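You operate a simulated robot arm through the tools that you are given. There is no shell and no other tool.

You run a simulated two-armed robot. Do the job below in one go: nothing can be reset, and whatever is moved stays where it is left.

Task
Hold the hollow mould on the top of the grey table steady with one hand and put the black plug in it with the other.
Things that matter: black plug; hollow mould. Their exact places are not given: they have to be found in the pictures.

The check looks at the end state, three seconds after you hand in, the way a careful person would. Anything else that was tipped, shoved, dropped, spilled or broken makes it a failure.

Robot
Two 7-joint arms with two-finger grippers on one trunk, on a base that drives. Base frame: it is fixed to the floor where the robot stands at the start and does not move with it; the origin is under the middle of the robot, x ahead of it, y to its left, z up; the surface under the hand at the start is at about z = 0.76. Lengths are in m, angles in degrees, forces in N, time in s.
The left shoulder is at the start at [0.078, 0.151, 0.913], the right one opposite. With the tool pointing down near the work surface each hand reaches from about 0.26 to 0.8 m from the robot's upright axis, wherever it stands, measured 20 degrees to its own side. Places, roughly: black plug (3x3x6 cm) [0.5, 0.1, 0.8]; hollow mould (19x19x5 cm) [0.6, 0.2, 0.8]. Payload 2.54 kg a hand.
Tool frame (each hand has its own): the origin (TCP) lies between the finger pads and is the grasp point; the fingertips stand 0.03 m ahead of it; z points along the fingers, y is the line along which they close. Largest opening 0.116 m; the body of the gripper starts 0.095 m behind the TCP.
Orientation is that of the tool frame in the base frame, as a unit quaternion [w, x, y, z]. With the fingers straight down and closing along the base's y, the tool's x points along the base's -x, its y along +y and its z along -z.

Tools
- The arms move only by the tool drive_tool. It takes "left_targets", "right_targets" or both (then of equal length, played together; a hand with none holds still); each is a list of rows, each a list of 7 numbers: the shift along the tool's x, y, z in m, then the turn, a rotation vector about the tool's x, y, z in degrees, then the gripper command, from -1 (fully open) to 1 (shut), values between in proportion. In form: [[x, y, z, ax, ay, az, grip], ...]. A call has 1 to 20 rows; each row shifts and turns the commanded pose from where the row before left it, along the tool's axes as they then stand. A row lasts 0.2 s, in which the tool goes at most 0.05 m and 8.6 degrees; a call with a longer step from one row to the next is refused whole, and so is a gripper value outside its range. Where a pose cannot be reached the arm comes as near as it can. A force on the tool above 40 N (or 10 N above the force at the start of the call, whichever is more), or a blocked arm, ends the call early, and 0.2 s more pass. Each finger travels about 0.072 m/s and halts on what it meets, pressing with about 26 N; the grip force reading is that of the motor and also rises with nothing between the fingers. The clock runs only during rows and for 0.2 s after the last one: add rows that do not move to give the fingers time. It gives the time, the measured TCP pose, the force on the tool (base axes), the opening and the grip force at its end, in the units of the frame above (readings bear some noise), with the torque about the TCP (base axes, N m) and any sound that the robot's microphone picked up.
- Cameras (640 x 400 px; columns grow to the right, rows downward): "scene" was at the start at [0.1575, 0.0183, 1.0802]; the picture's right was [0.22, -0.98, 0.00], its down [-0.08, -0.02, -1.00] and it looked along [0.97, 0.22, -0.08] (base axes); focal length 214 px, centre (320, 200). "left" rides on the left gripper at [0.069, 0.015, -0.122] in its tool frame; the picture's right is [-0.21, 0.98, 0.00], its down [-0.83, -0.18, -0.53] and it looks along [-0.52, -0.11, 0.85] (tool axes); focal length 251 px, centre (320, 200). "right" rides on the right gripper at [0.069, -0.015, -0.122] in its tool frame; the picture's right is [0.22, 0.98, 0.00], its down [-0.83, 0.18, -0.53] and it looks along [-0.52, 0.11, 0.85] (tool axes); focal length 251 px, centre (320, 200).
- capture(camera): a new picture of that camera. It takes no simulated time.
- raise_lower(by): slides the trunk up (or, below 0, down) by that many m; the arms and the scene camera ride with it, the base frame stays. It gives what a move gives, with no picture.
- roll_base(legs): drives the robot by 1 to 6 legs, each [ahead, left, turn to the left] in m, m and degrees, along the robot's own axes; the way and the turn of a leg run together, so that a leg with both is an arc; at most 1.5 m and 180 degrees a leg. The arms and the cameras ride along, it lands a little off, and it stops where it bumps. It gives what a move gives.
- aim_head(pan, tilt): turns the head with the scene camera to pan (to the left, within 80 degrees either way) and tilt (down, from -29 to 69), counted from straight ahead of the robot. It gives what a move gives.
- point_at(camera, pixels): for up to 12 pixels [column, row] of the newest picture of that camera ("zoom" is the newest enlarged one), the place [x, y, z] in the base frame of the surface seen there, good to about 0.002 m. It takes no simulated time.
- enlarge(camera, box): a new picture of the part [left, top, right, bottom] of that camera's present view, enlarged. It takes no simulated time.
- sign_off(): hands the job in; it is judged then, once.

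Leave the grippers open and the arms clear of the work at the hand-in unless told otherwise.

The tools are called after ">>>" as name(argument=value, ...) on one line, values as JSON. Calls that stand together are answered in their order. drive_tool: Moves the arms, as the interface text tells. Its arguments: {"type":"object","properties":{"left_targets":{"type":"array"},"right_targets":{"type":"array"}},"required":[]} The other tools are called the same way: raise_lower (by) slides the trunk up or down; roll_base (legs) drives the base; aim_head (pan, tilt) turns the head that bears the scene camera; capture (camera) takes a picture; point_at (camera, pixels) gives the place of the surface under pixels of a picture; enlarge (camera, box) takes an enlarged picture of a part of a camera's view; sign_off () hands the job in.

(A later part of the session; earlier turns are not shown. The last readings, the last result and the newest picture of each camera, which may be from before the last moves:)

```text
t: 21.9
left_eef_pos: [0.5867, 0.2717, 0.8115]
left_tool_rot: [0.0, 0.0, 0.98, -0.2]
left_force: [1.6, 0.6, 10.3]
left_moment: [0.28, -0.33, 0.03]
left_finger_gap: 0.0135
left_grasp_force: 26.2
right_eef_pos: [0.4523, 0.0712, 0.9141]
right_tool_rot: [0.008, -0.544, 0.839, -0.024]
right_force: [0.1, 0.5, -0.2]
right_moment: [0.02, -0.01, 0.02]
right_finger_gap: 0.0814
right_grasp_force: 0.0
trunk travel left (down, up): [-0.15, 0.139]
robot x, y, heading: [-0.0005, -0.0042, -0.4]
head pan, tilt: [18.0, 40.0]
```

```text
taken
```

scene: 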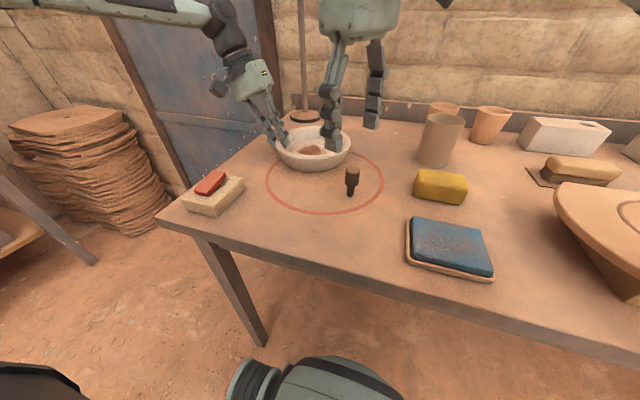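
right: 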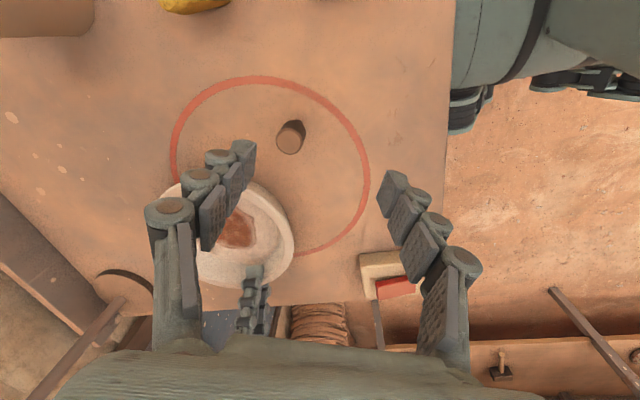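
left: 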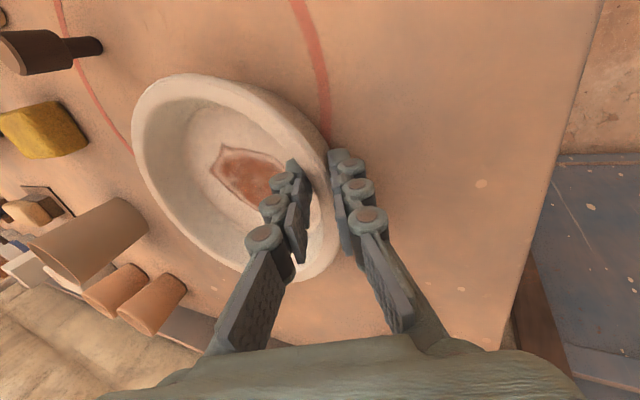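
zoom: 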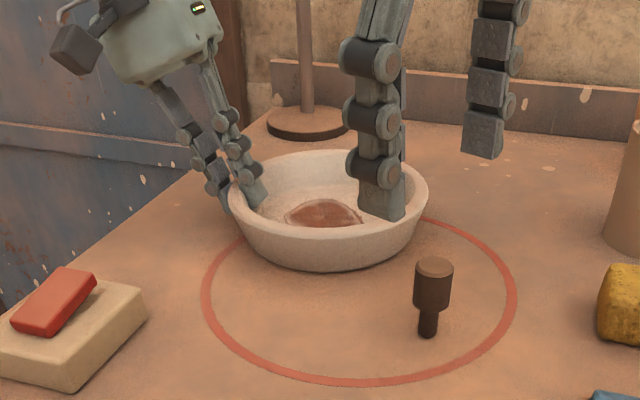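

The mould hasn't moved out of its place, and it's still level and gripped. The right wrist is strained near −66° with about 3° of tilt. I'll unwind it gently to about −40° and straighten the tool to vertical here.

>>> drive_tool(right_targets=[[0, 0, 0, -1.4, -0.4, 4.3, -0.4], [0, 0, 0, -1.4, -0.3, 4.3, -0.4], [0, 0, 0, 0, 0, 4.3, -0.4], [0, 0, 0, 0, 0, 4.3, -0.4], [0, 0, 0, 0, 0, 4.3, -0.4], [0, 0, 0, 0, 0, 4.5, -0.4], [0, 0, 0, 0, 0, 0, -0.4], [0, 0, 0, 0, 0, 0, -0.4]])

>>> capture(camera="right")

```text
t: 23.6
left_eef_pos: [0.5843, 0.2772, 0.8114]
left_tool_rot: [0.001, 0.0, 0.979, -0.202]
left_force: [-0.7, 1.4, -2.3]
left_moment: [0.4, 0.06, 0.01]
left_finger_gap: 0.0133
left_grasp_force: 26.1
right_eef_pos: [0.446, 0.0753, 0.9134]
right_tool_rot: [0.004, -0.349, 0.937, -0.008]
right_force: [0.1, -0.2, -0.3]
right_moment: [-0.02, 0.02, 0.02]
right_finger_gap: 0.0813
right_grasp_force: 0.1
trunk travel left (down, up): [-0.15, 0.139]
robot x, y, heading: [-0.0027, 0.0018, 0.1]
head pan, tilt: [18.0, 40.0]
```

```text
taken
```

right: 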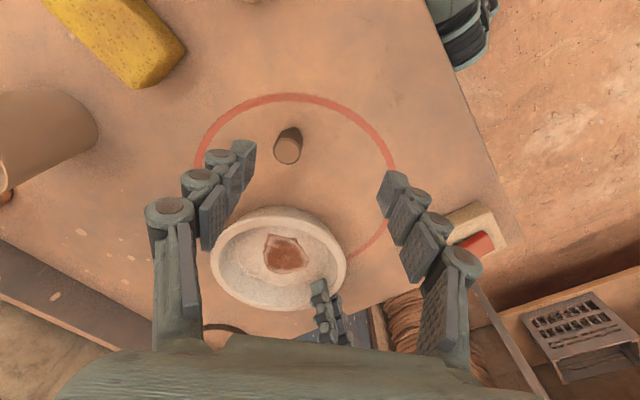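

The right hand is now vertical at yaw about −41°, at (0.446, 0.075, 0.913), with a clear view of the plug at (288, 148). I'll measure the plug, the mould and the nearest left-hand parts from the right camera.

>>> enlarge(camera="right", box=[200, 100, 400, 340])

>>> point_at(camera="right", pixels=[[288, 150], [278, 150], [298, 150], [288, 142], [288, 158], [290, 132], [280, 255], [215, 255], [340, 255], [275, 213], [270, 300], [320, 290]])

```text
1.67 times, centred on (300, 220) of right
```

zoom: 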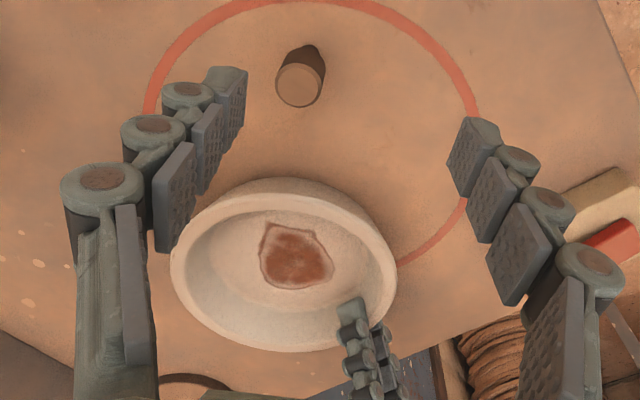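

```text
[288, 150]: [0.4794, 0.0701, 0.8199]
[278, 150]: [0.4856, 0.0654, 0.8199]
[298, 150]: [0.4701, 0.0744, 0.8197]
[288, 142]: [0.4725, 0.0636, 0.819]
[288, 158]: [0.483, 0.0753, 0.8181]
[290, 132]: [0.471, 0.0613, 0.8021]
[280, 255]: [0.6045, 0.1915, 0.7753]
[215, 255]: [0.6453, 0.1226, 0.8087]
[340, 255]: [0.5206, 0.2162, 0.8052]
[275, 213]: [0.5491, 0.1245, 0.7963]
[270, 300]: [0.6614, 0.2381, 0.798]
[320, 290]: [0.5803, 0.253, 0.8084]
```

The plug's axis is at about (0.480, 0.071) with its top at 0.819. I'll move the right hand over it at the same height, taking out the last 1° of tilt.

>>> drive_tool(right_targets=[[-0.0077, -0.0085, 0, -0.5, 0, 0, -0.3], [-0.0076, -0.0085, 0, -0.5, 0, 0, -0.3], [-0.0076, -0.0085, 0, 0, 0, 0, -0.3], [0, 0, 0, 0, 0, 0, -0.3], [0, 0, 0, 0, 0, 0, -0.3]])

>>> capture(camera="right")

>>> point_at(camera="right", pixels=[[320, 170], [310, 180], [330, 180]])

```text
t: 24.9
left_eef_pos: [0.5851, 0.2755, 0.8107]
left_tool_rot: [0.0, 0.0, 0.979, -0.202]
left_force: [0.9, -0.7, -1.5]
left_moment: [0.3, -0.06, -0.01]
left_finger_gap: 0.0132
left_grasp_force: 26.0
right_eef_pos: [0.4836, 0.0698, 0.9117]
right_tool_rot: [-0.001, -0.345, 0.938, 0.003]
right_force: [0.7, -0.3, -0.6]
right_moment: [-0.02, -0.03, 0.02]
right_finger_gap: 0.0757
right_grasp_force: 0.1
trunk travel left (down, up): [-0.15, 0.139]
robot x, y, heading: [0.0016, -0.003, -0.1]
head pan, tilt: [18.0, 40.0]
```

```text
taken
```

right: 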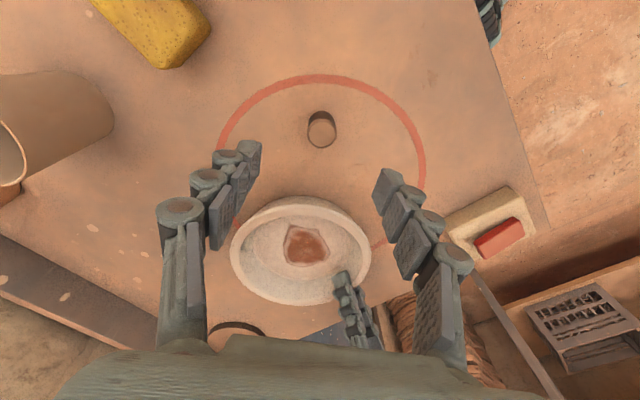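

```text
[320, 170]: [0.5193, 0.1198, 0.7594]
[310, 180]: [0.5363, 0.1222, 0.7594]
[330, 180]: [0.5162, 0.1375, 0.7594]
```

The plug is now almost centred between the fingers, with its top at about (321, 133). By my geometry the tool axis crosses that height at about (319, 139). I'll enlarge for an exact reading.

>>> enlarge(camera="right", box=[270, 90, 370, 170])

>>> point_at(camera="right", pixels=[[321, 133], [309, 133], [333, 133], [321, 122], [321, 145]])

```text
5.00 times, centred on (320, 130) of right
```

zoom: 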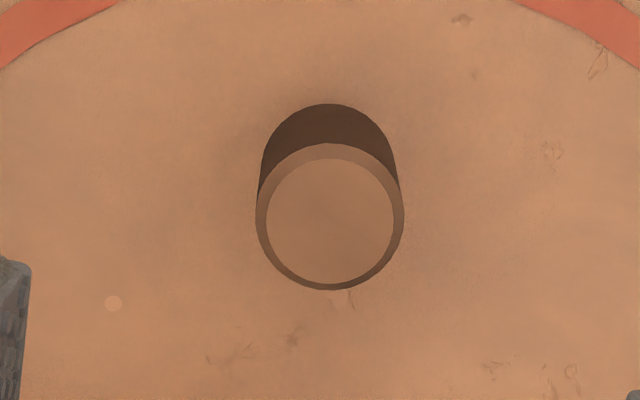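

```text
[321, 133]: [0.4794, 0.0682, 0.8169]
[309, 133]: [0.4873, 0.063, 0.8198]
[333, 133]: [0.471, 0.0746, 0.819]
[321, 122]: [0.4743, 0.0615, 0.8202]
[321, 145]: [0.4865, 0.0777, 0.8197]
```

The plug's centre is at about (322, 133), so it sits about 5 mm off the axis along the tool's x. I'll correct that, come down to z≈0.845 with the fingers open to about 76 mm, and look again.

>>> drive_tool(right_targets=[[0.0045, 0.0015, 0.017, 0, 0, 0, -0.3], [0, 0, 0.025, 0, 0, 0, -0.3], [0, 0, 0.025, 0, 0, 0, -0.3], [0, 0, 0, 0, 0, 0, -0.3], [0, 0, 0, 0, 0, 0, -0.3]])

>>> capture(camera="right")

>>> enlarge(camera="right", box=[240, 60, 400, 180])

>>> capture(camera="scene")

```text
t: 26.1
left_eef_pos: [0.5865, 0.2747, 0.8111]
left_tool_rot: [-0.001, 0.0, 0.979, -0.202]
left_force: [1.2, 0.2, -1.6]
left_moment: [0.34, 0.0, 0.02]
left_finger_gap: 0.0133
left_grasp_force: 25.6
right_eef_pos: [0.482, 0.0663, 0.8495]
right_tool_rot: [0.002, -0.341, 0.94, 0.009]
right_force: [0.1, -0.5, -0.1]
right_moment: [-0.02, -0.02, -0.02]
right_finger_gap: 0.0755
right_grasp_force: 0.0
trunk travel left (down, up): [-0.15, 0.139]
robot x, y, heading: [-0.0016, 0.0019, 0.1]
head pan, tilt: [18.0, 40.0]
```

```text
taken
```

right: 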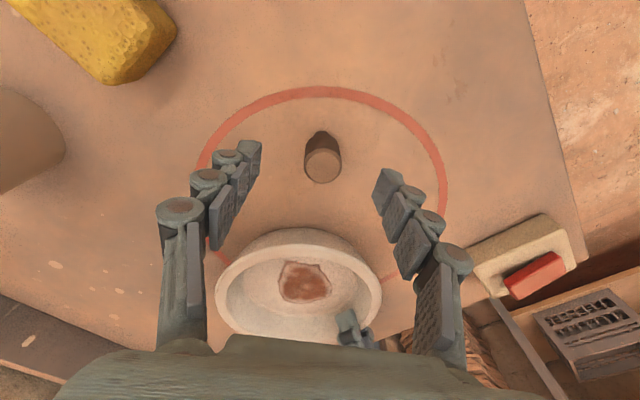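

```text
3.33 times, centred on (320, 120) of right
```

zoom: 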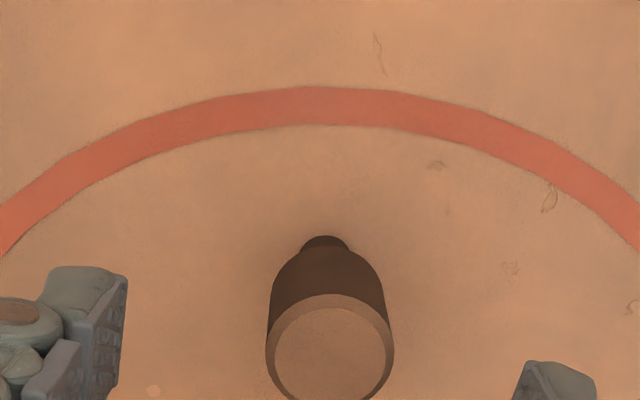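

```text
taken
```

scene: 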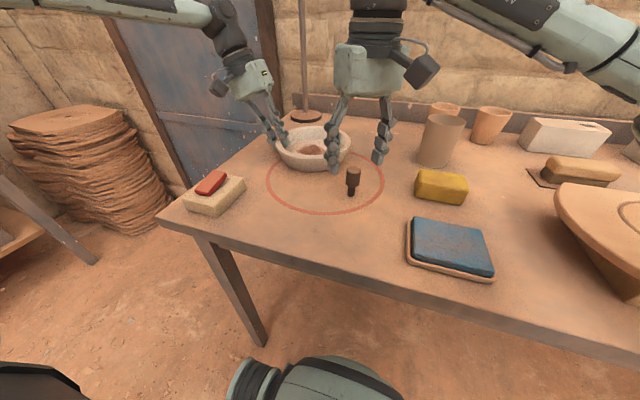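

At z=0.85 the plug's top centre is at (323, 166) and the axis at (319, 169), so there's about 2 mm left in both x and y. I'll take that out, trim the small tilt and go down to TCP z≈0.803, with the fingers beside the plug's wide head and still open.

>>> drive_tool(right_targets=[[0.0024, 0.002, 0.01, 0.5, 0.3, 0, -0.3], [0, 0, 0.012, 0, 0, 0, -0.3], [0, 0, 0.012, 0, 0, 0, -0.3], [0, 0, 0.012, 0, 0, 0, -0.3], [0, 0, 0, 0, 0, 0, -0.3]])

>>> capture(camera="right")

>>> enlarge(camera="scene", box=[260, 90, 420, 220])

```text
t: 27.2
left_eef_pos: [0.586, 0.2745, 0.8097]
left_tool_rot: [0.0, 0.0, 0.98, -0.201]
left_force: [2.6, 1.5, 0.6]
left_moment: [0.39, -0.11, 0.03]
left_finger_gap: 0.013
left_grasp_force: 25.7
right_eef_pos: [0.4789, 0.0679, 0.8032]
right_tool_rot: [0.001, -0.342, 0.94, 0.005]
right_force: [0.3, 0.1, -0.4]
right_moment: [0.01, 0.0, 0.02]
right_finger_gap: 0.0754
right_grasp_force: 0.0
trunk travel left (down, up): [-0.15, 0.139]
robot x, y, heading: [0.0013, -0.0009, 0.1]
head pan, tilt: [18.0, 40.0]
```

```text
taken
```

right: 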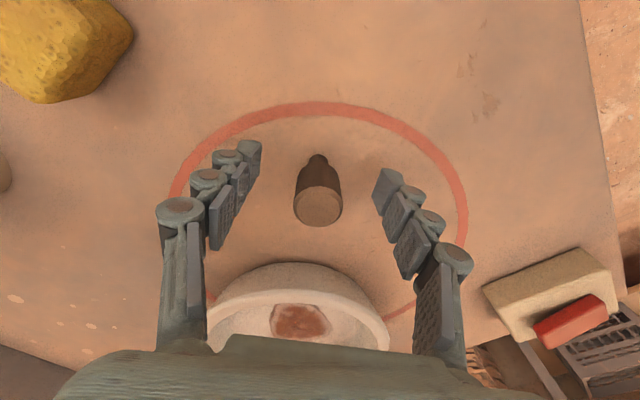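

```text
3.08 times, centred on (340, 155) of scene
```

zoom: 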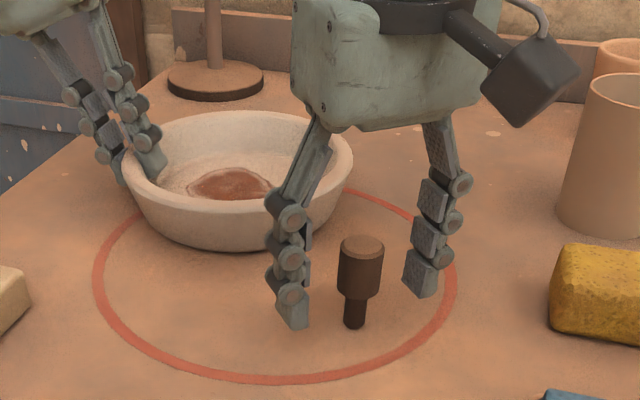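

The plug's top centre at (319, 206) matches the axis at (319, 207), so it's well centred. I'll close the right fingers gradually on the plug's head.

>>> drive_tool(right_targets=[[0, 0, 0, 0, 0, 0, 0.0], [0, 0, 0, 0, 0, 0, 0.2], [0, 0, 0, 0, 0, 0, 0.35], [0, 0, 0, 0, 0, 0, 0.42], [0, 0, 0, 0, 0, 0, 0.47], [0, 0, 0, 0, 0, 0, 0.52], [0, 0, 0, 0, 0, 0, 0.58], [0, 0, 0, 0, 0, 0, 0.6], [0, 0, 0, 0, 0, 0, 0.6]])

>>> capture(camera="right")

>>> enlarge(camera="scene", box=[260, 90, 420, 220])

```text
t: 29.2
left_eef_pos: [0.5852, 0.2737, 0.8098]
left_tool_rot: [0.0, 0.0, 0.98, -0.201]
left_force: [2.3, 1.3, 1.5]
left_moment: [0.38, -0.18, 0.03]
left_finger_gap: 0.0131
left_grasp_force: 26.0
right_eef_pos: [0.4784, 0.0687, 0.8042]
right_tool_rot: [0.001, -0.342, 0.94, 0.004]
right_force: [1.1, 0.1, 0.0]
right_moment: [0.02, -0.04, 0.0]
right_finger_gap: 0.0243
right_grasp_force: 4.8
trunk travel left (down, up): [-0.15, 0.139]
robot x, y, heading: [-0.004, -0.001, -0.0]
head pan, tilt: [18.0, 40.0]
```

```text
taken
```

right: 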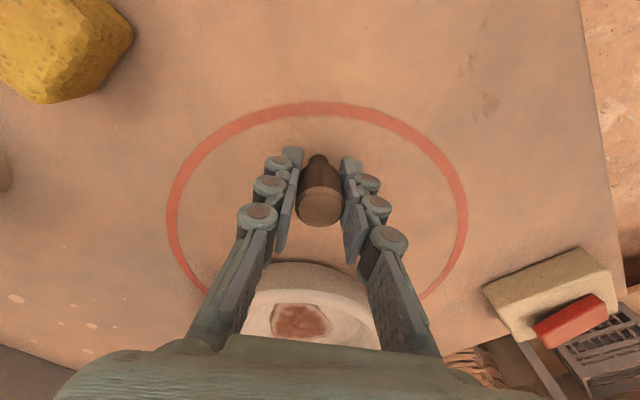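

```text
3.08 times, centred on (340, 155) of scene
```

zoom: 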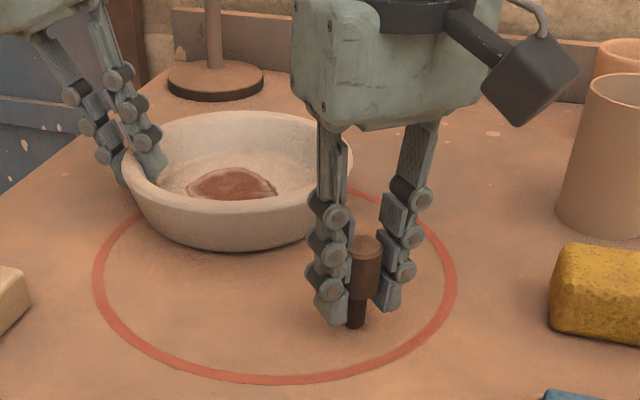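

The fingers hold the head with a gap of 24.3 mm and a first grip force of 4.8 N, and the plug still stands upright. I'll firm up the grip.

>>> drive_tool(right_targets=[[0, 0, 0, 0, 0, 0, 0.66], [0, 0, 0, 0, 0, 0, 0.72], [0, 0, 0, 0, 0, 0, 0.72]])

>>> capture(camera="right")

```text
t: 30.1
left_eef_pos: [0.587, 0.275, 0.8104]
left_tool_rot: [0.0, 0.0, 0.98, -0.201]
left_force: [2.1, 0.6, 2.1]
left_moment: [0.34, -0.11, 0.04]
left_finger_gap: 0.0135
left_grasp_force: 26.0
right_eef_pos: [0.4779, 0.0683, 0.804]
right_tool_rot: [0.001, -0.341, 0.94, 0.004]
right_force: [-0.2, 0.2, 1.0]
right_moment: [-0.04, 0.03, 0.0]
right_finger_gap: 0.0231
right_grasp_force: 25.7
trunk travel left (down, up): [-0.15, 0.139]
robot x, y, heading: [0.0014, -0.0026, -0.0]
head pan, tilt: [18.0, 40.0]
```

```text
taken
```

right: 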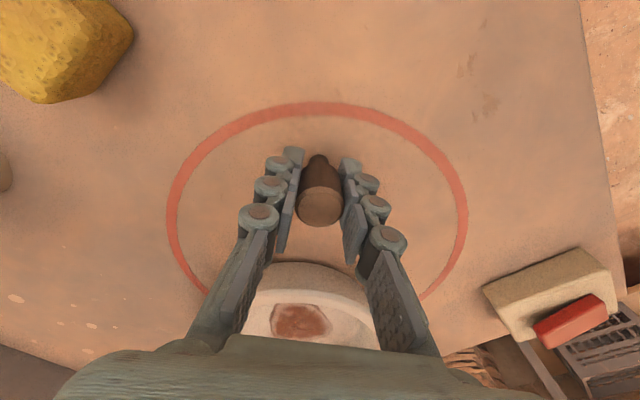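

The plug is firmly held with 25.7 N at a 23 mm gap. I'll lift straight up 80 mm to z≈0.884 and check it comes along.

>>> drive_tool(right_targets=[[0, 0, -0.01, 0, 0, 0, 0.72], [0, 0, -0.02, 0, 0, 0, 0.72], [0, 0, -0.025, 0, 0, 0, 0.72], [0, 0, -0.025, 0, 0, 0, 0.72], [0, 0, 0, 0, 0, 0, 0.72]])

>>> capture(camera="right")

>>> capture(camera="scene")

>>> enlarge(camera="scene", box=[220, 0, 420, 200])

```text
t: 31.2
left_eef_pos: [0.5862, 0.274, 0.8107]
left_tool_rot: [0.002, 0.001, 0.98, -0.201]
left_force: [1.4, 1.5, 1.4]
left_moment: [0.35, -0.05, 0.02]
left_finger_gap: 0.0132
left_grasp_force: 25.9
right_eef_pos: [0.4779, 0.0684, 0.8838]
right_tool_rot: [0.001, -0.341, 0.94, 0.004]
right_force: [-0.1, -0.4, -0.4]
right_moment: [-0.01, 0.0, -0.02]
right_finger_gap: 0.0233
right_grasp_force: 25.5
trunk travel left (down, up): [-0.15, 0.139]
robot x, y, heading: [0.0009, -0.0053, -0.0]
head pan, tilt: [18.0, 40.0]
```

```text
taken
```

right: 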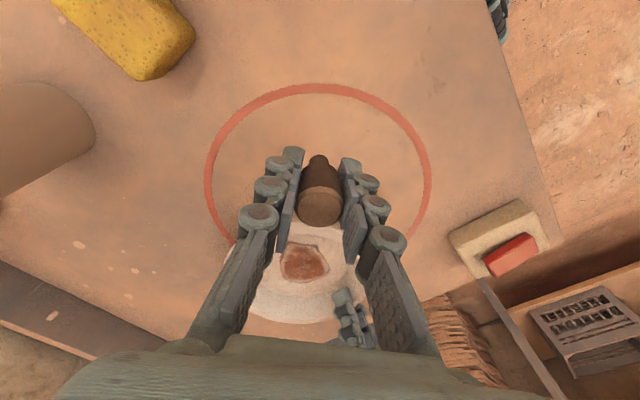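

```text
taken
```

scene: 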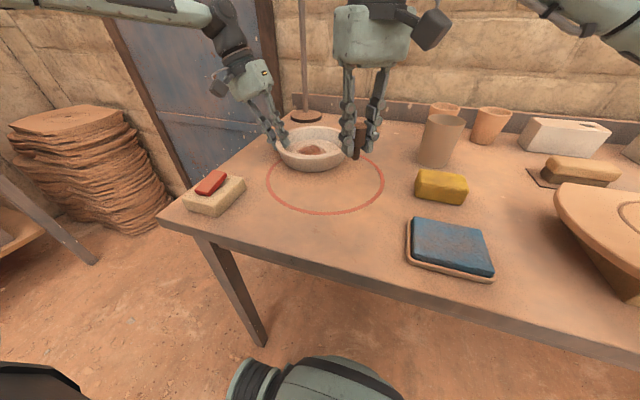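

```text
2.00 times, centred on (320, 100) of scene
```

zoom: 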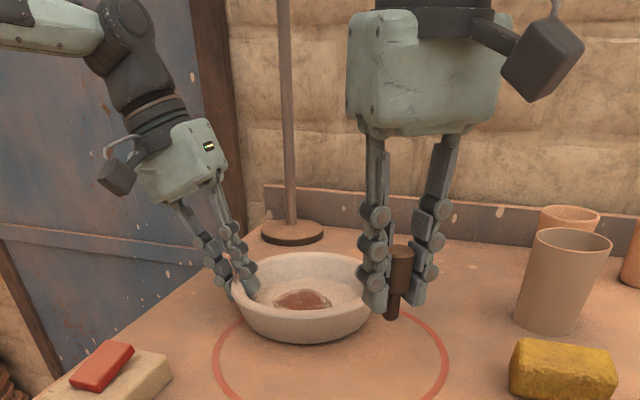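

The plug came up with the hand. Before crossing to the mould, I'll measure the facing corners of both gripper bodies in the zoom, at about (222, 165) and (350, 110), to be sure of the room between them.

>>> point_at(camera="zoom", pixels=[[222, 163], [208, 120], [180, 190], [245, 270], [225, 215], [355, 110], [380, 125], [440, 130], [490, 100], [540, 70], [350, 30], [365, 295]])

>>> point_at(camera="right", pixels=[[290, 235], [300, 260], [335, 310], [340, 295], [360, 330], [318, 215], [318, 165], [250, 300]])

```text
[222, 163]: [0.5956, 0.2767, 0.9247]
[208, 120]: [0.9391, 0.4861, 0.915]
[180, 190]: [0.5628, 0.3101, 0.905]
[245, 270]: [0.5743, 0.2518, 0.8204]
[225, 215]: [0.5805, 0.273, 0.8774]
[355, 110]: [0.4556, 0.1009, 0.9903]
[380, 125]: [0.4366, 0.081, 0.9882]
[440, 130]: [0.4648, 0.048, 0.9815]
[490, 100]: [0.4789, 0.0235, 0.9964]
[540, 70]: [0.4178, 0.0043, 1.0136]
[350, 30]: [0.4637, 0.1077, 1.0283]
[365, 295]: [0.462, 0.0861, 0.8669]
```

```text
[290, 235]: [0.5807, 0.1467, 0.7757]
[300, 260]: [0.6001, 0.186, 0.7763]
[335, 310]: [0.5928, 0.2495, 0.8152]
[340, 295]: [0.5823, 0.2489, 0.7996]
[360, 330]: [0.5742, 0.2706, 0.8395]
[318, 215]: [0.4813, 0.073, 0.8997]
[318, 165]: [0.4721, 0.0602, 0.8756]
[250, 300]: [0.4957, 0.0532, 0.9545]
```

The left body's nearest corner is at y≈0.277, and the right body reaches only about 5 cm to +y of its axis, so placing near y≈0.178 leaves over 4 cm between them. I'll carry the plug level at z≈0.884 to above (0.602, 0.178), gently.

>>> drive_tool(right_targets=[[-0.015, 0.0005, 0, 0, 0, 0, 0.72], [-0.025, 0.0007, 0, 0, 0, 0, 0.72], [-0.03, 0.0008, 0, 0, 0, 0, 0.72], [-0.03, 0.0008, 0, 0, 0, 0, 0.72], [-0.03, 0.0008, 0, 0, 0, 0, 0.72], [-0.02, 0.0006, 0, 0, 0, 0, 0.72], [-0.0154, 0.0004, 0, 0, 0, 0, 0.72], [0, 0, 0, 0, 0, 0, 0.72], [0, 0, 0, 0, 0, 0, 0.72]])

>>> capture(camera="right")

>>> enlarge(camera="scene", box=[220, 0, 420, 200])

>>> capture(camera="left")

```text
t: 33.2
left_eef_pos: [0.5854, 0.2758, 0.8105]
left_tool_rot: [0.0, 0.0, 0.979, -0.202]
left_force: [-0.5, 1.0, 1.9]
left_moment: [0.36, -0.01, 0.02]
left_finger_gap: 0.0131
left_grasp_force: 26.1
right_eef_pos: [0.6007, 0.1767, 0.886]
right_tool_rot: [0.002, -0.341, 0.94, 0.004]
right_force: [0.0, 0.4, 0.1]
right_moment: [0.01, 0.02, -0.01]
right_finger_gap: 0.0232
right_grasp_force: 26.2
trunk travel left (down, up): [-0.15, 0.139]
robot x, y, heading: [-0.0012, -0.0022, 0.1]
head pan, tilt: [18.0, 40.0]
```

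```text
taken
```

right: 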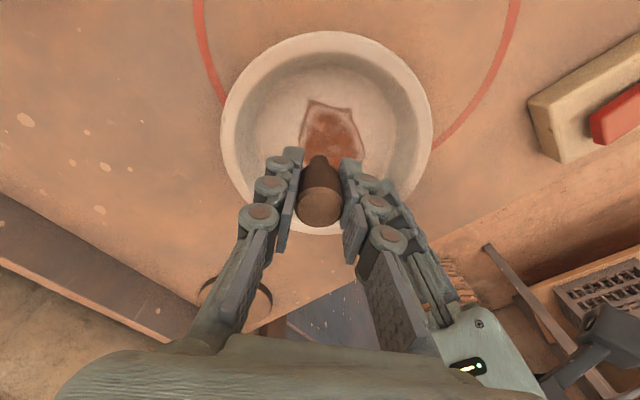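

```text
2.00 times, centred on (320, 100) of scene
```

zoom: 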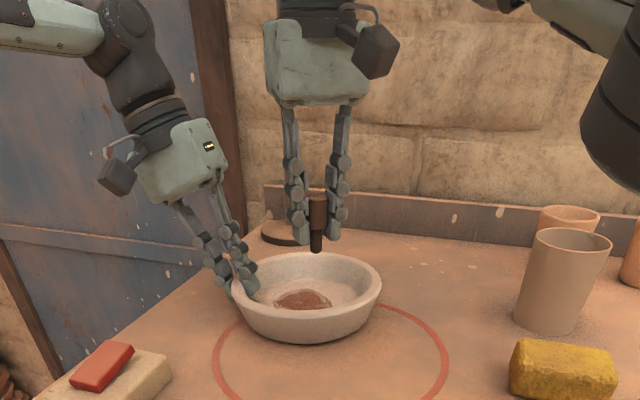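

```text
taken
```

left: 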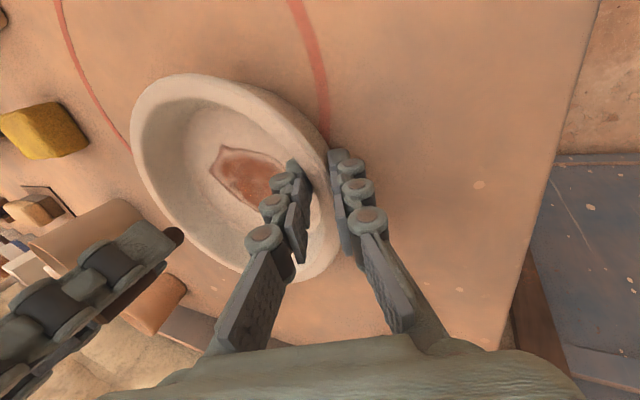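

The plug hangs above the mould at (0.601, 0.177) and both hands are clear of each other. Before lowering I'll check from the right camera that the mould's floor and rim are level, and where its centre is.

>>> point_at(camera="right", pixels=[[300, 85], [370, 85], [275, 140], [330, 130], [260, 110], [390, 120], [228, 130], [425, 130], [325, 38], [265, 50], [395, 60], [240, 175]])

```text
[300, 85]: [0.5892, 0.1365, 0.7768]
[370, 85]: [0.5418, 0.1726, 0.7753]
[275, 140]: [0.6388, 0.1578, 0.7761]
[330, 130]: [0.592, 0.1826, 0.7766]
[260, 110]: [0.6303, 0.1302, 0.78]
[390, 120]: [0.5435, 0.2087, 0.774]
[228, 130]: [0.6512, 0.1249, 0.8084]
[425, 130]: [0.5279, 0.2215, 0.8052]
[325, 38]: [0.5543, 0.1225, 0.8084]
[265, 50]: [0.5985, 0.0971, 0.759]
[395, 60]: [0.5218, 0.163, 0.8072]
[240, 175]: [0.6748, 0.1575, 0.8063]
```

The far side of the mould sits about 3 mm high, tilted roughly 1.8°, and the left wrist's 0.36 N m torque agrees. I'll turn the left wrist back by about 1.6° in small steps so the mould lies flat before the plug goes in.

>>> drive_tool(left_targets=[[0, 0, 0, -0.4, 0, 0, 0.82], [0, 0, 0, -0.4, 0, 0, 0.82], [0, 0, 0, -0.4, 0, 0, 0.82], [0, 0, 0, -0.4, 0, 0, 0.82], [0, 0, 0, 0, 0, 0, 0.82]])

>>> capture(camera="right")

>>> point_at(camera="right", pixels=[[300, 85], [370, 85], [275, 140], [330, 130], [260, 110], [390, 120], [228, 130], [425, 130], [325, 38], [280, 95], [395, 60], [240, 175]])

```text
t: 34.5
left_eef_pos: [0.5859, 0.2741, 0.8097]
left_tool_rot: [0.0, 0.0, 0.982, -0.188]
left_force: [0.2, -2.2, 2.3]
left_moment: [0.08, 0.23, 0.05]
left_finger_gap: 0.013
left_grasp_force: 26.0
right_eef_pos: [0.6014, 0.1761, 0.8849]
right_tool_rot: [0.002, -0.342, 0.94, 0.005]
right_force: [0.0, 0.7, -0.3]
right_moment: [-0.01, -0.02, 0.01]
right_finger_gap: 0.0233
right_grasp_force: 26.1
trunk travel left (down, up): [-0.15, 0.139]
robot x, y, heading: [-0.0024, 0.0015, 0.2]
head pan, tilt: [18.0, 40.0]
```

```text
taken
```

right: 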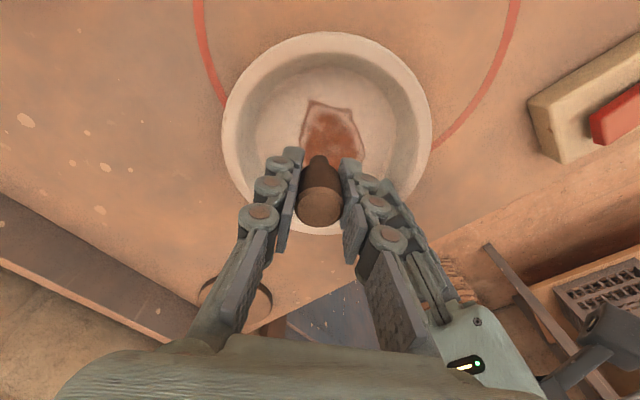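

```text
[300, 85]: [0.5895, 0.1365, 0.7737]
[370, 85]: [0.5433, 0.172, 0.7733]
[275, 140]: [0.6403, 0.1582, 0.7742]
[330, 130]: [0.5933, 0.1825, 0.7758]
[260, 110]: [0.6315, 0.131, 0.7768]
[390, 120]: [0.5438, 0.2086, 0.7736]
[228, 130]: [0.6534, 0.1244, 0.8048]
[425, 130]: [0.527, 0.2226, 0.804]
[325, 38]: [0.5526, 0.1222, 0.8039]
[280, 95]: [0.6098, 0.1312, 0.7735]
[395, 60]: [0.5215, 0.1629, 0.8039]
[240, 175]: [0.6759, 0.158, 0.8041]
```

The mould is now flat: the floor is at 0.7737 throughout, the rim at 0.804 and the torque at 0.08. The plug's bottom is 43.6 mm below the TCP, so it should touch the floor at TCP z≈0.817. I'll lower it to about 0.824 first.

>>> drive_tool(right_targets=[[0, 0, 0.015, 0, 0, 0, 0.72], [0, 0, 0.02, 0, 0, 0, 0.72], [0, 0, 0.015, 0, 0, 0, 0.72], [0, 0, 0.008, 0, 0, 0, 0.72], [0, 0, 0.003, 0, 0, 0, 0.72], [0, 0, 0, 0, 0, 0, 0.72]])

>>> capture(camera="right")

>>> enlarge(camera="scene", box=[240, 50, 400, 200])

>>> capture(camera="left")

```text
t: 35.9
left_eef_pos: [0.5858, 0.275, 0.8106]
left_tool_rot: [0.0, 0.0, 0.982, -0.187]
left_force: [-1.2, -1.5, 3.2]
left_moment: [0.17, 0.2, 0.03]
left_finger_gap: 0.0128
left_grasp_force: 26.1
right_eef_pos: [0.6012, 0.1781, 0.8232]
right_tool_rot: [0.001, -0.341, 0.94, 0.004]
right_force: [-0.2, -0.3, -0.7]
right_moment: [0.02, -0.01, 0.0]
right_finger_gap: 0.0235
right_grasp_force: 25.5
trunk travel left (down, up): [-0.15, 0.139]
robot x, y, heading: [-0.0046, -0.0, 0.3]
head pan, tilt: [18.0, 40.0]
```

```text
taken
```

right: 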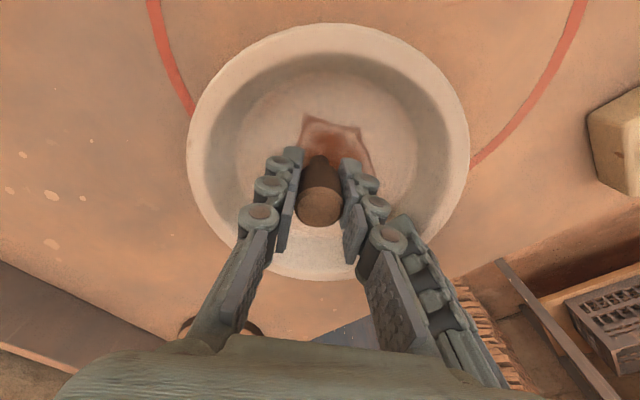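

```text
2.67 times, centred on (320, 125) of scene
```

zoom: 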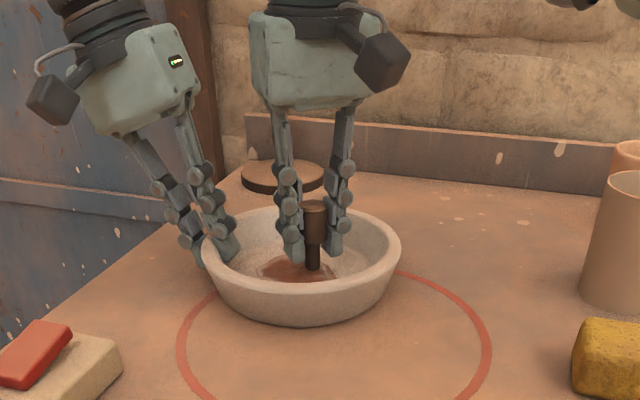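

```text
taken
```

left: 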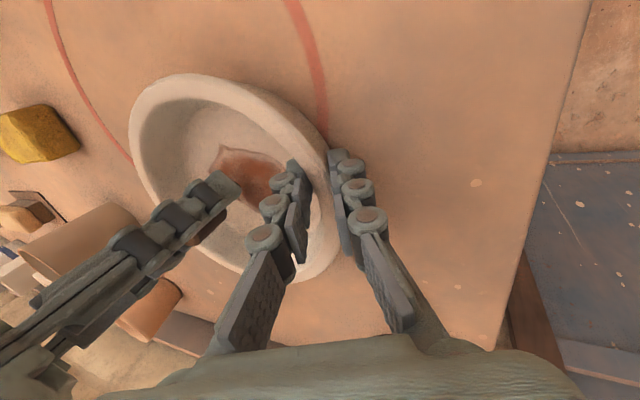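

The plug is inside the mould, about 6 mm above the floor, and the hands have clear space between them. I'll lower it in 2 mm, then 1 mm steps and watch for contact in the force reading.

>>> drive_tool(right_targets=[[0, 0, 0.002, 0, 0, 0, 0.72], [0, 0, 0.002, 0, 0, 0, 0.72], [0, 0, 0.001, 0, 0, 0, 0.72], [0, 0, 0, 0, 0, 0, 0.72]])

```text
t: 36.9
left_eef_pos: [0.5859, 0.2737, 0.8101]
left_tool_rot: [0.0, 0.0, 0.982, -0.187]
left_force: [-0.1, -1.0, 3.4]
left_moment: [0.22, 0.14, 0.0]
left_finger_gap: 0.0134
left_grasp_force: 25.9
right_eef_pos: [0.602, 0.1774, 0.8191]
right_tool_rot: [0.001, -0.34, 0.94, 0.004]
right_force: [0.8, 0.3, 0.3]
right_moment: [0.0, -0.02, -0.01]
right_finger_gap: 0.0232
right_grasp_force: 25.5
trunk travel left (down, up): [-0.15, 0.139]
robot x, y, heading: [-0.0027, -0.0008, -0.1]
head pan, tilt: [18.0, 40.0]
```

No contact yet at z=0.819, with the right hand's force at about 0. I'll continue in 1 mm steps.

>>> drive_tool(right_targets=[[0, 0, 0.001, 0, 0, 0, 0.72], [0, 0, 0, 0, 0, 0, 0.72]])

>>> drive_tool(right_targets=[[0, 0, 0.0008, 0, 0, 0, 0.72], [0, 0, 0, 0, 0, 0, 0.72]])

>>> enlarge(camera="scene", box=[280, 110, 360, 180])

```text
t: 37.5
left_eef_pos: [0.5869, 0.274, 0.8116]
left_tool_rot: [0.0, 0.0, 0.982, -0.187]
left_force: [0.7, -1.0, 2.4]
left_moment: [0.3, 0.15, 0.0]
left_finger_gap: 0.013
left_grasp_force: 26.0
right_eef_pos: [0.6016, 0.1781, 0.818]
right_tool_rot: [0.001, -0.342, 0.94, 0.004]
right_force: [-0.2, 0.0, 0.7]
right_moment: [0.01, -0.03, -0.02]
right_finger_gap: 0.0231
right_grasp_force: 25.9
trunk travel left (down, up): [-0.15, 0.139]
robot x, y, heading: [-0.0026, 0.0009, 0.2]
head pan, tilt: [18.0, 40.0]
```

```text
t: 38.0
left_eef_pos: [0.5855, 0.2745, 0.8109]
left_tool_rot: [0.0, 0.0, 0.982, -0.188]
left_force: [2.8, -1.0, 1.3]
left_moment: [0.47, 0.39, -0.01]
left_finger_gap: 0.0127
left_grasp_force: 26.4
right_eef_pos: [0.602, 0.1781, 0.8171]
right_tool_rot: [0.001, -0.341, 0.94, 0.004]
right_force: [0.2, 0.1, 4.9]
right_moment: [0.01, -0.02, -0.03]
right_finger_gap: 0.0231
right_grasp_force: 26.3
trunk travel left (down, up): [-0.15, 0.139]
robot x, y, heading: [-0.0007, 0.0003, -0.2]
head pan, tilt: [18.0, 40.0]
```

```text
5.71 times, centred on (320, 145) of scene
```

zoom: 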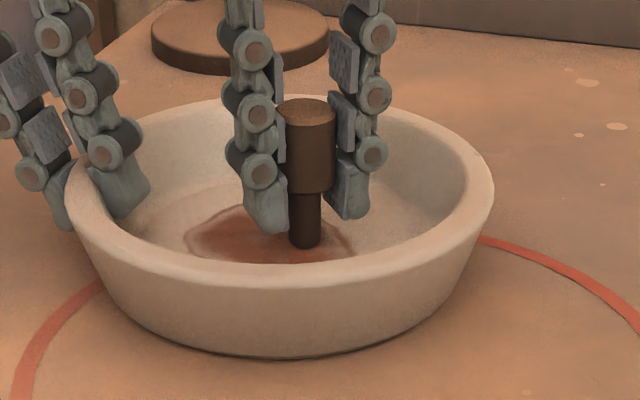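

The plug touched down: a 4.9 N upward force at TCP z=0.817, as predicted. Before letting go I'll check once more that the mould is flat under it.

>>> capture(camera="right")

>>> point_at(camera="right", pixels=[[200, 130], [455, 130], [325, 35], [250, 60], [420, 70], [200, 190], [270, 100], [390, 110], [330, 90], [245, 130], [270, 125], [400, 140]])

```text
taken
```

right: 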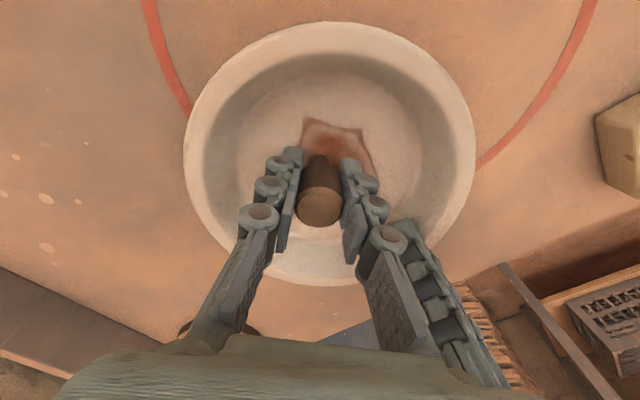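

```text
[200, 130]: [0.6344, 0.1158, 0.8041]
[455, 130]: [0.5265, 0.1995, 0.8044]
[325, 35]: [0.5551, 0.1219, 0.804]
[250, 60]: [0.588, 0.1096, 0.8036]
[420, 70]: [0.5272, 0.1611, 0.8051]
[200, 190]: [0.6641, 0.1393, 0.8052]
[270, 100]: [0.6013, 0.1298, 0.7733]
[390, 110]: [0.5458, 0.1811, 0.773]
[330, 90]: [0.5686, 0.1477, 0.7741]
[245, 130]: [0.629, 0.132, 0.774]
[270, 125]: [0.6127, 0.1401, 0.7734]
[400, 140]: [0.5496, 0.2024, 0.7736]
```

The mould is flat (rim 0.804, floor 0.7735 all round) and the plug's foot rests on it. I'll open the right fingers slowly to let the plug stand, staying clear of the mould's wall and the left fingers.

>>> drive_tool(right_targets=[[0, 0, 0, 0, 0, 0, 0.66], [0, 0, 0, 0, 0, 0, 0.62], [0, 0, 0, 0, 0, 0, 0.59], [0, 0, 0, 0, 0, 0, 0.56], [0, 0, 0, 0, 0, 0, 0.52], [0, 0, 0, 0, 0, 0, 0.46], [0, 0, 0, 0, 0, 0, 0.38], [0, 0, 0, 0, 0, 0, 0.3], [0, 0, 0, 0, 0, 0, 0.2], [0, 0, 0, 0, 0, 0, 0.15], [0, 0, 0, 0, 0, 0, 0.15]])

>>> capture(camera="right")

>>> enlarge(camera="scene", box=[280, 110, 360, 180])

```text
t: 40.5
left_eef_pos: [0.5867, 0.2745, 0.8107]
left_tool_rot: [0.001, -0.001, 0.982, -0.187]
left_force: [1.1, -0.2, 3.6]
left_moment: [0.32, 0.03, -0.01]
left_finger_gap: 0.0131
left_grasp_force: 26.0
right_eef_pos: [0.6005, 0.1782, 0.8166]
right_tool_rot: [0.002, -0.342, 0.94, 0.004]
right_force: [0.2, -0.3, -0.6]
right_moment: [-0.02, 0.06, -0.02]
right_finger_gap: 0.0492
right_grasp_force: 0.0
trunk travel left (down, up): [-0.15, 0.139]
robot x, y, heading: [0.0007, 0.0017, -0.2]
head pan, tilt: [18.0, 40.0]
```

```text
taken
```

right: 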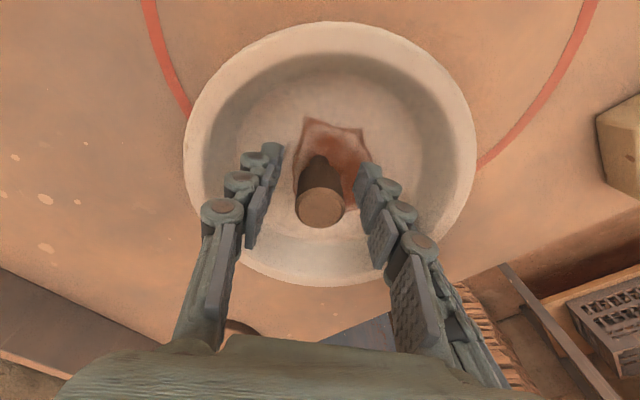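

```text
5.71 times, centred on (320, 145) of scene
```

zoom: 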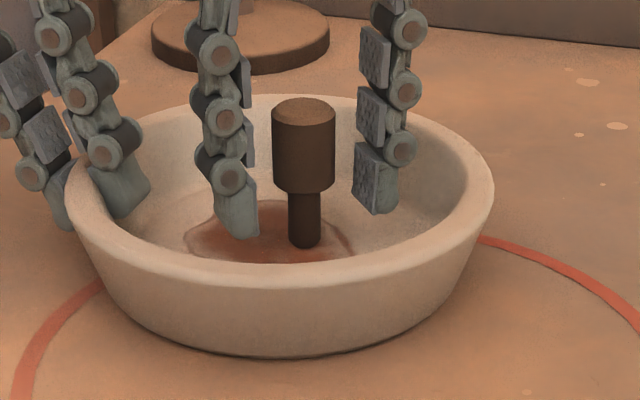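

The plug stands upright and free on the mould's floor. I'll raise the right hand straight up, gently.

>>> drive_tool(right_targets=[[0, 0, -0.005, 0, 0, 0, 0.15], [0, 0, -0.01, 0, 0, 0, 0.15], [0, 0, -0.012, 0, 0, 0, 0.15], [0, 0, -0.014, 0, 0, 0, 0.15], [0, 0, -0.014, 0, 0, 0, 0.15], [0, 0, -0.014, 0, 0, 0, 0.15], [0, 0, -0.014, 0, 0, 0, 0.15], [0, 0, -0.012, 0, 0, 0, 0.15], [0, 0, -0.008, 0, 0, 0, 0.15], [0, 0, -0.004, 0, 0, 0, 0.15], [0, 0, 0, 0, 0, 0, 0.15]])

>>> capture(camera="right")

>>> enlarge(camera="scene", box=[240, 50, 400, 200])

```text
t: 42.9
left_eef_pos: [0.587, 0.2748, 0.809]
left_tool_rot: [0.0, 0.0, 0.982, -0.188]
left_force: [-2.1, 4.8, 15.4]
left_moment: [0.48, 0.0, 0.06]
left_finger_gap: 0.0131
left_grasp_force: 26.0
right_eef_pos: [0.5929, 0.1701, 0.9109]
right_tool_rot: [-0.005, -0.343, 0.939, 0.006]
right_force: [-0.2, -0.9, 0.6]
right_moment: [0.01, 0.0, 0.0]
right_finger_gap: 0.0492
right_grasp_force: 0.0
right hand out of reach, approached as far as the arm can: row 7, 8, 10
trunk travel left (down, up): [-0.15, 0.139]
robot x, y, heading: [0.0001, 0.0011, -0.1]
head pan, tilt: [18.0, 40.0]
```

```text
taken
```

right: 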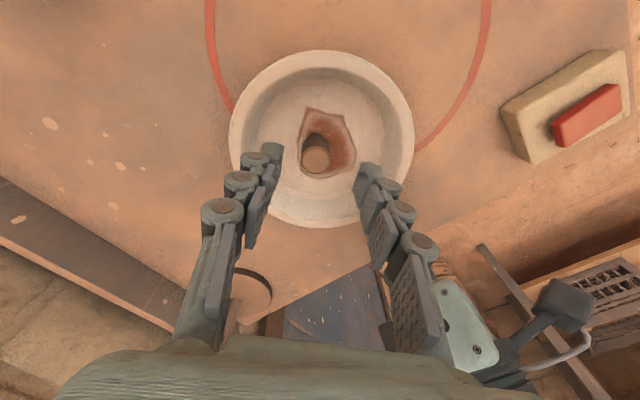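

```text
2.67 times, centred on (320, 125) of scene
```

zoom: 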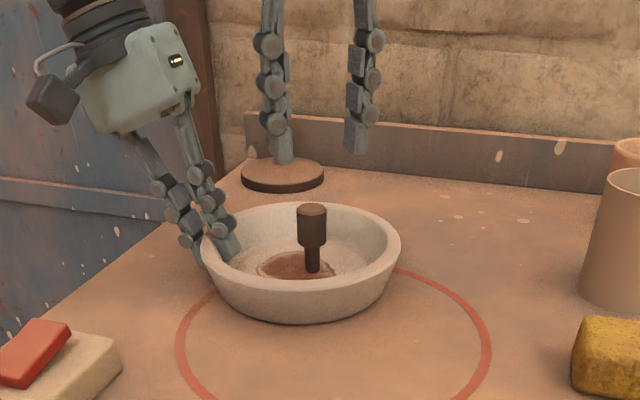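

The plug stands upright in the mould and the right hand is clear above it, near the edge of its reach. I'll draw the right hand back toward the robot, away from the mould, starting gently.

>>> drive_tool(right_targets=[[0.005, 0, 0, 0, 0, 0, 0.15], [0.01, 0, 0, 0, 0, 0, 0.15], [0.015, 0, 0, 0, 0, 0, 0.15], [0.02, 0, 0, 0, 0, 0, 0.1], [0.02, 0, 0, 0, 0, 0, 0.0], [0.02, 0, 0, 0, 0, 0, -0.1], [0.02, 0, 0, 0, 0, 0, -0.2], [0.02, 0, 0, 0, 0, 0, -0.4], [0.02, 0, 0, 0, 0, 0, -0.6], [0.015, 0, 0, 0, 0, 0, -0.8], [0.01, 0, 0, 0, 0, 0, -1], [0.005, 0, 0, 0, 0, 0, -1], [0, 0, 0, 0, 0, 0, -1]])

>>> capture(camera="scene")

>>> enlarge(camera="scene", box=[240, 50, 400, 200])

>>> capture(camera="left")

```text
t: 45.6
left_eef_pos: [0.5859, 0.273, 0.8109]
left_tool_rot: [0.0, 0.0, 0.982, -0.187]
left_force: [-0.6, -0.2, -4.6]
left_moment: [0.38, 0.11, -0.04]
left_finger_gap: 0.0123
left_grasp_force: 26.3
right_eef_pos: [0.455, 0.0508, 0.9209]
right_tool_rot: [0.003, -0.341, 0.94, 0.006]
right_force: [0.6, 0.7, -0.4]
right_moment: [-0.07, 0.01, 0.0]
right_finger_gap: 0.1159
right_grasp_force: 0.1
trunk travel left (down, up): [-0.15, 0.139]
robot x, y, heading: [-0.0015, -0.0022, -0.0]
head pan, tilt: [18.0, 40.0]
```

```text
taken
```

scene: 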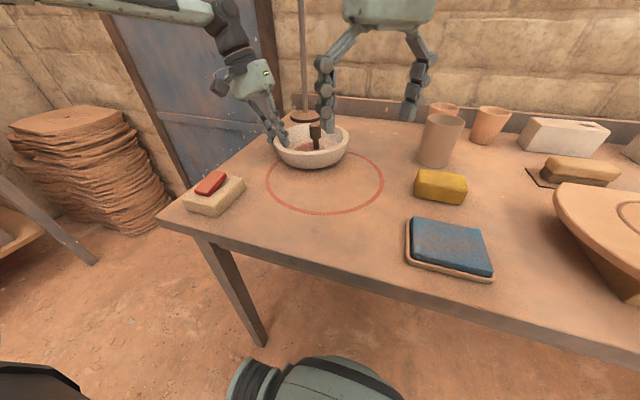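

```text
2.67 times, centred on (320, 125) of scene
```

zoom: 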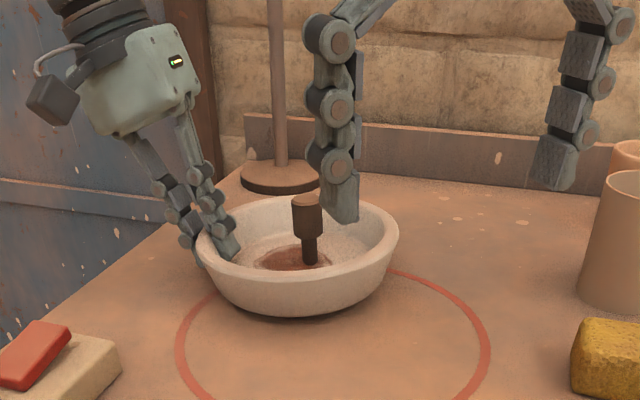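

```text
taken
```

left: 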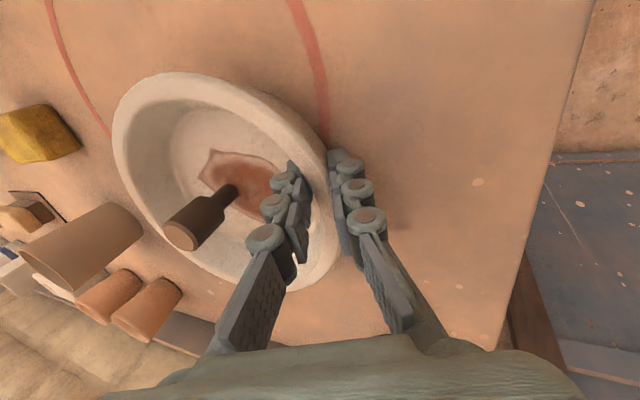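

The plug still stands, but it leans slightly to the left, and the left hand now reads −4.6 N, so the mould has been partly lifted off the table. I'll measure the tilt before doing anything.

>>> point_at(camera="zoom", pixels=[[300, 290], [200, 250], [392, 235], [395, 250], [270, 202], [370, 205], [300, 262], [260, 235], [350, 255], [375, 225], [306, 200], [310, 258]])

>>> point_at(camera="left", pixels=[[122, 110], [170, 78], [260, 100], [125, 170], [160, 225], [310, 275], [215, 150], [185, 140], [175, 170], [240, 180], [180, 235], [270, 130]])

```text
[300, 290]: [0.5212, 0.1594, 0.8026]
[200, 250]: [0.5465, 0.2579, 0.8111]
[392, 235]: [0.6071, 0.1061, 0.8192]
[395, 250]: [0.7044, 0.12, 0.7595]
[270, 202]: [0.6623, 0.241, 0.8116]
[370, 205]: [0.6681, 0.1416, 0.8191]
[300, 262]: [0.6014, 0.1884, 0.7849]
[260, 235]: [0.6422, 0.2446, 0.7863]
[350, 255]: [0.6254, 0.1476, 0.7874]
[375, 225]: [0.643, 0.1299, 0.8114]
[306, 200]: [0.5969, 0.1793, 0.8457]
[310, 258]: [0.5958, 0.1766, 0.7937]
```

```text
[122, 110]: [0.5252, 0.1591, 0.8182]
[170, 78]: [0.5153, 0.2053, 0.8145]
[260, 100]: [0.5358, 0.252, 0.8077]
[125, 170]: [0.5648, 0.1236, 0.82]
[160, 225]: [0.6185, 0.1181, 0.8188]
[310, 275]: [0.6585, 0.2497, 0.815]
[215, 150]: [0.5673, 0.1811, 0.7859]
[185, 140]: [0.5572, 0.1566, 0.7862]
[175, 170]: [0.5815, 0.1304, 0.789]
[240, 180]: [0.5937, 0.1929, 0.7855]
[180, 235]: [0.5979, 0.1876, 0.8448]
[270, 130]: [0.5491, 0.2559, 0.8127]
```

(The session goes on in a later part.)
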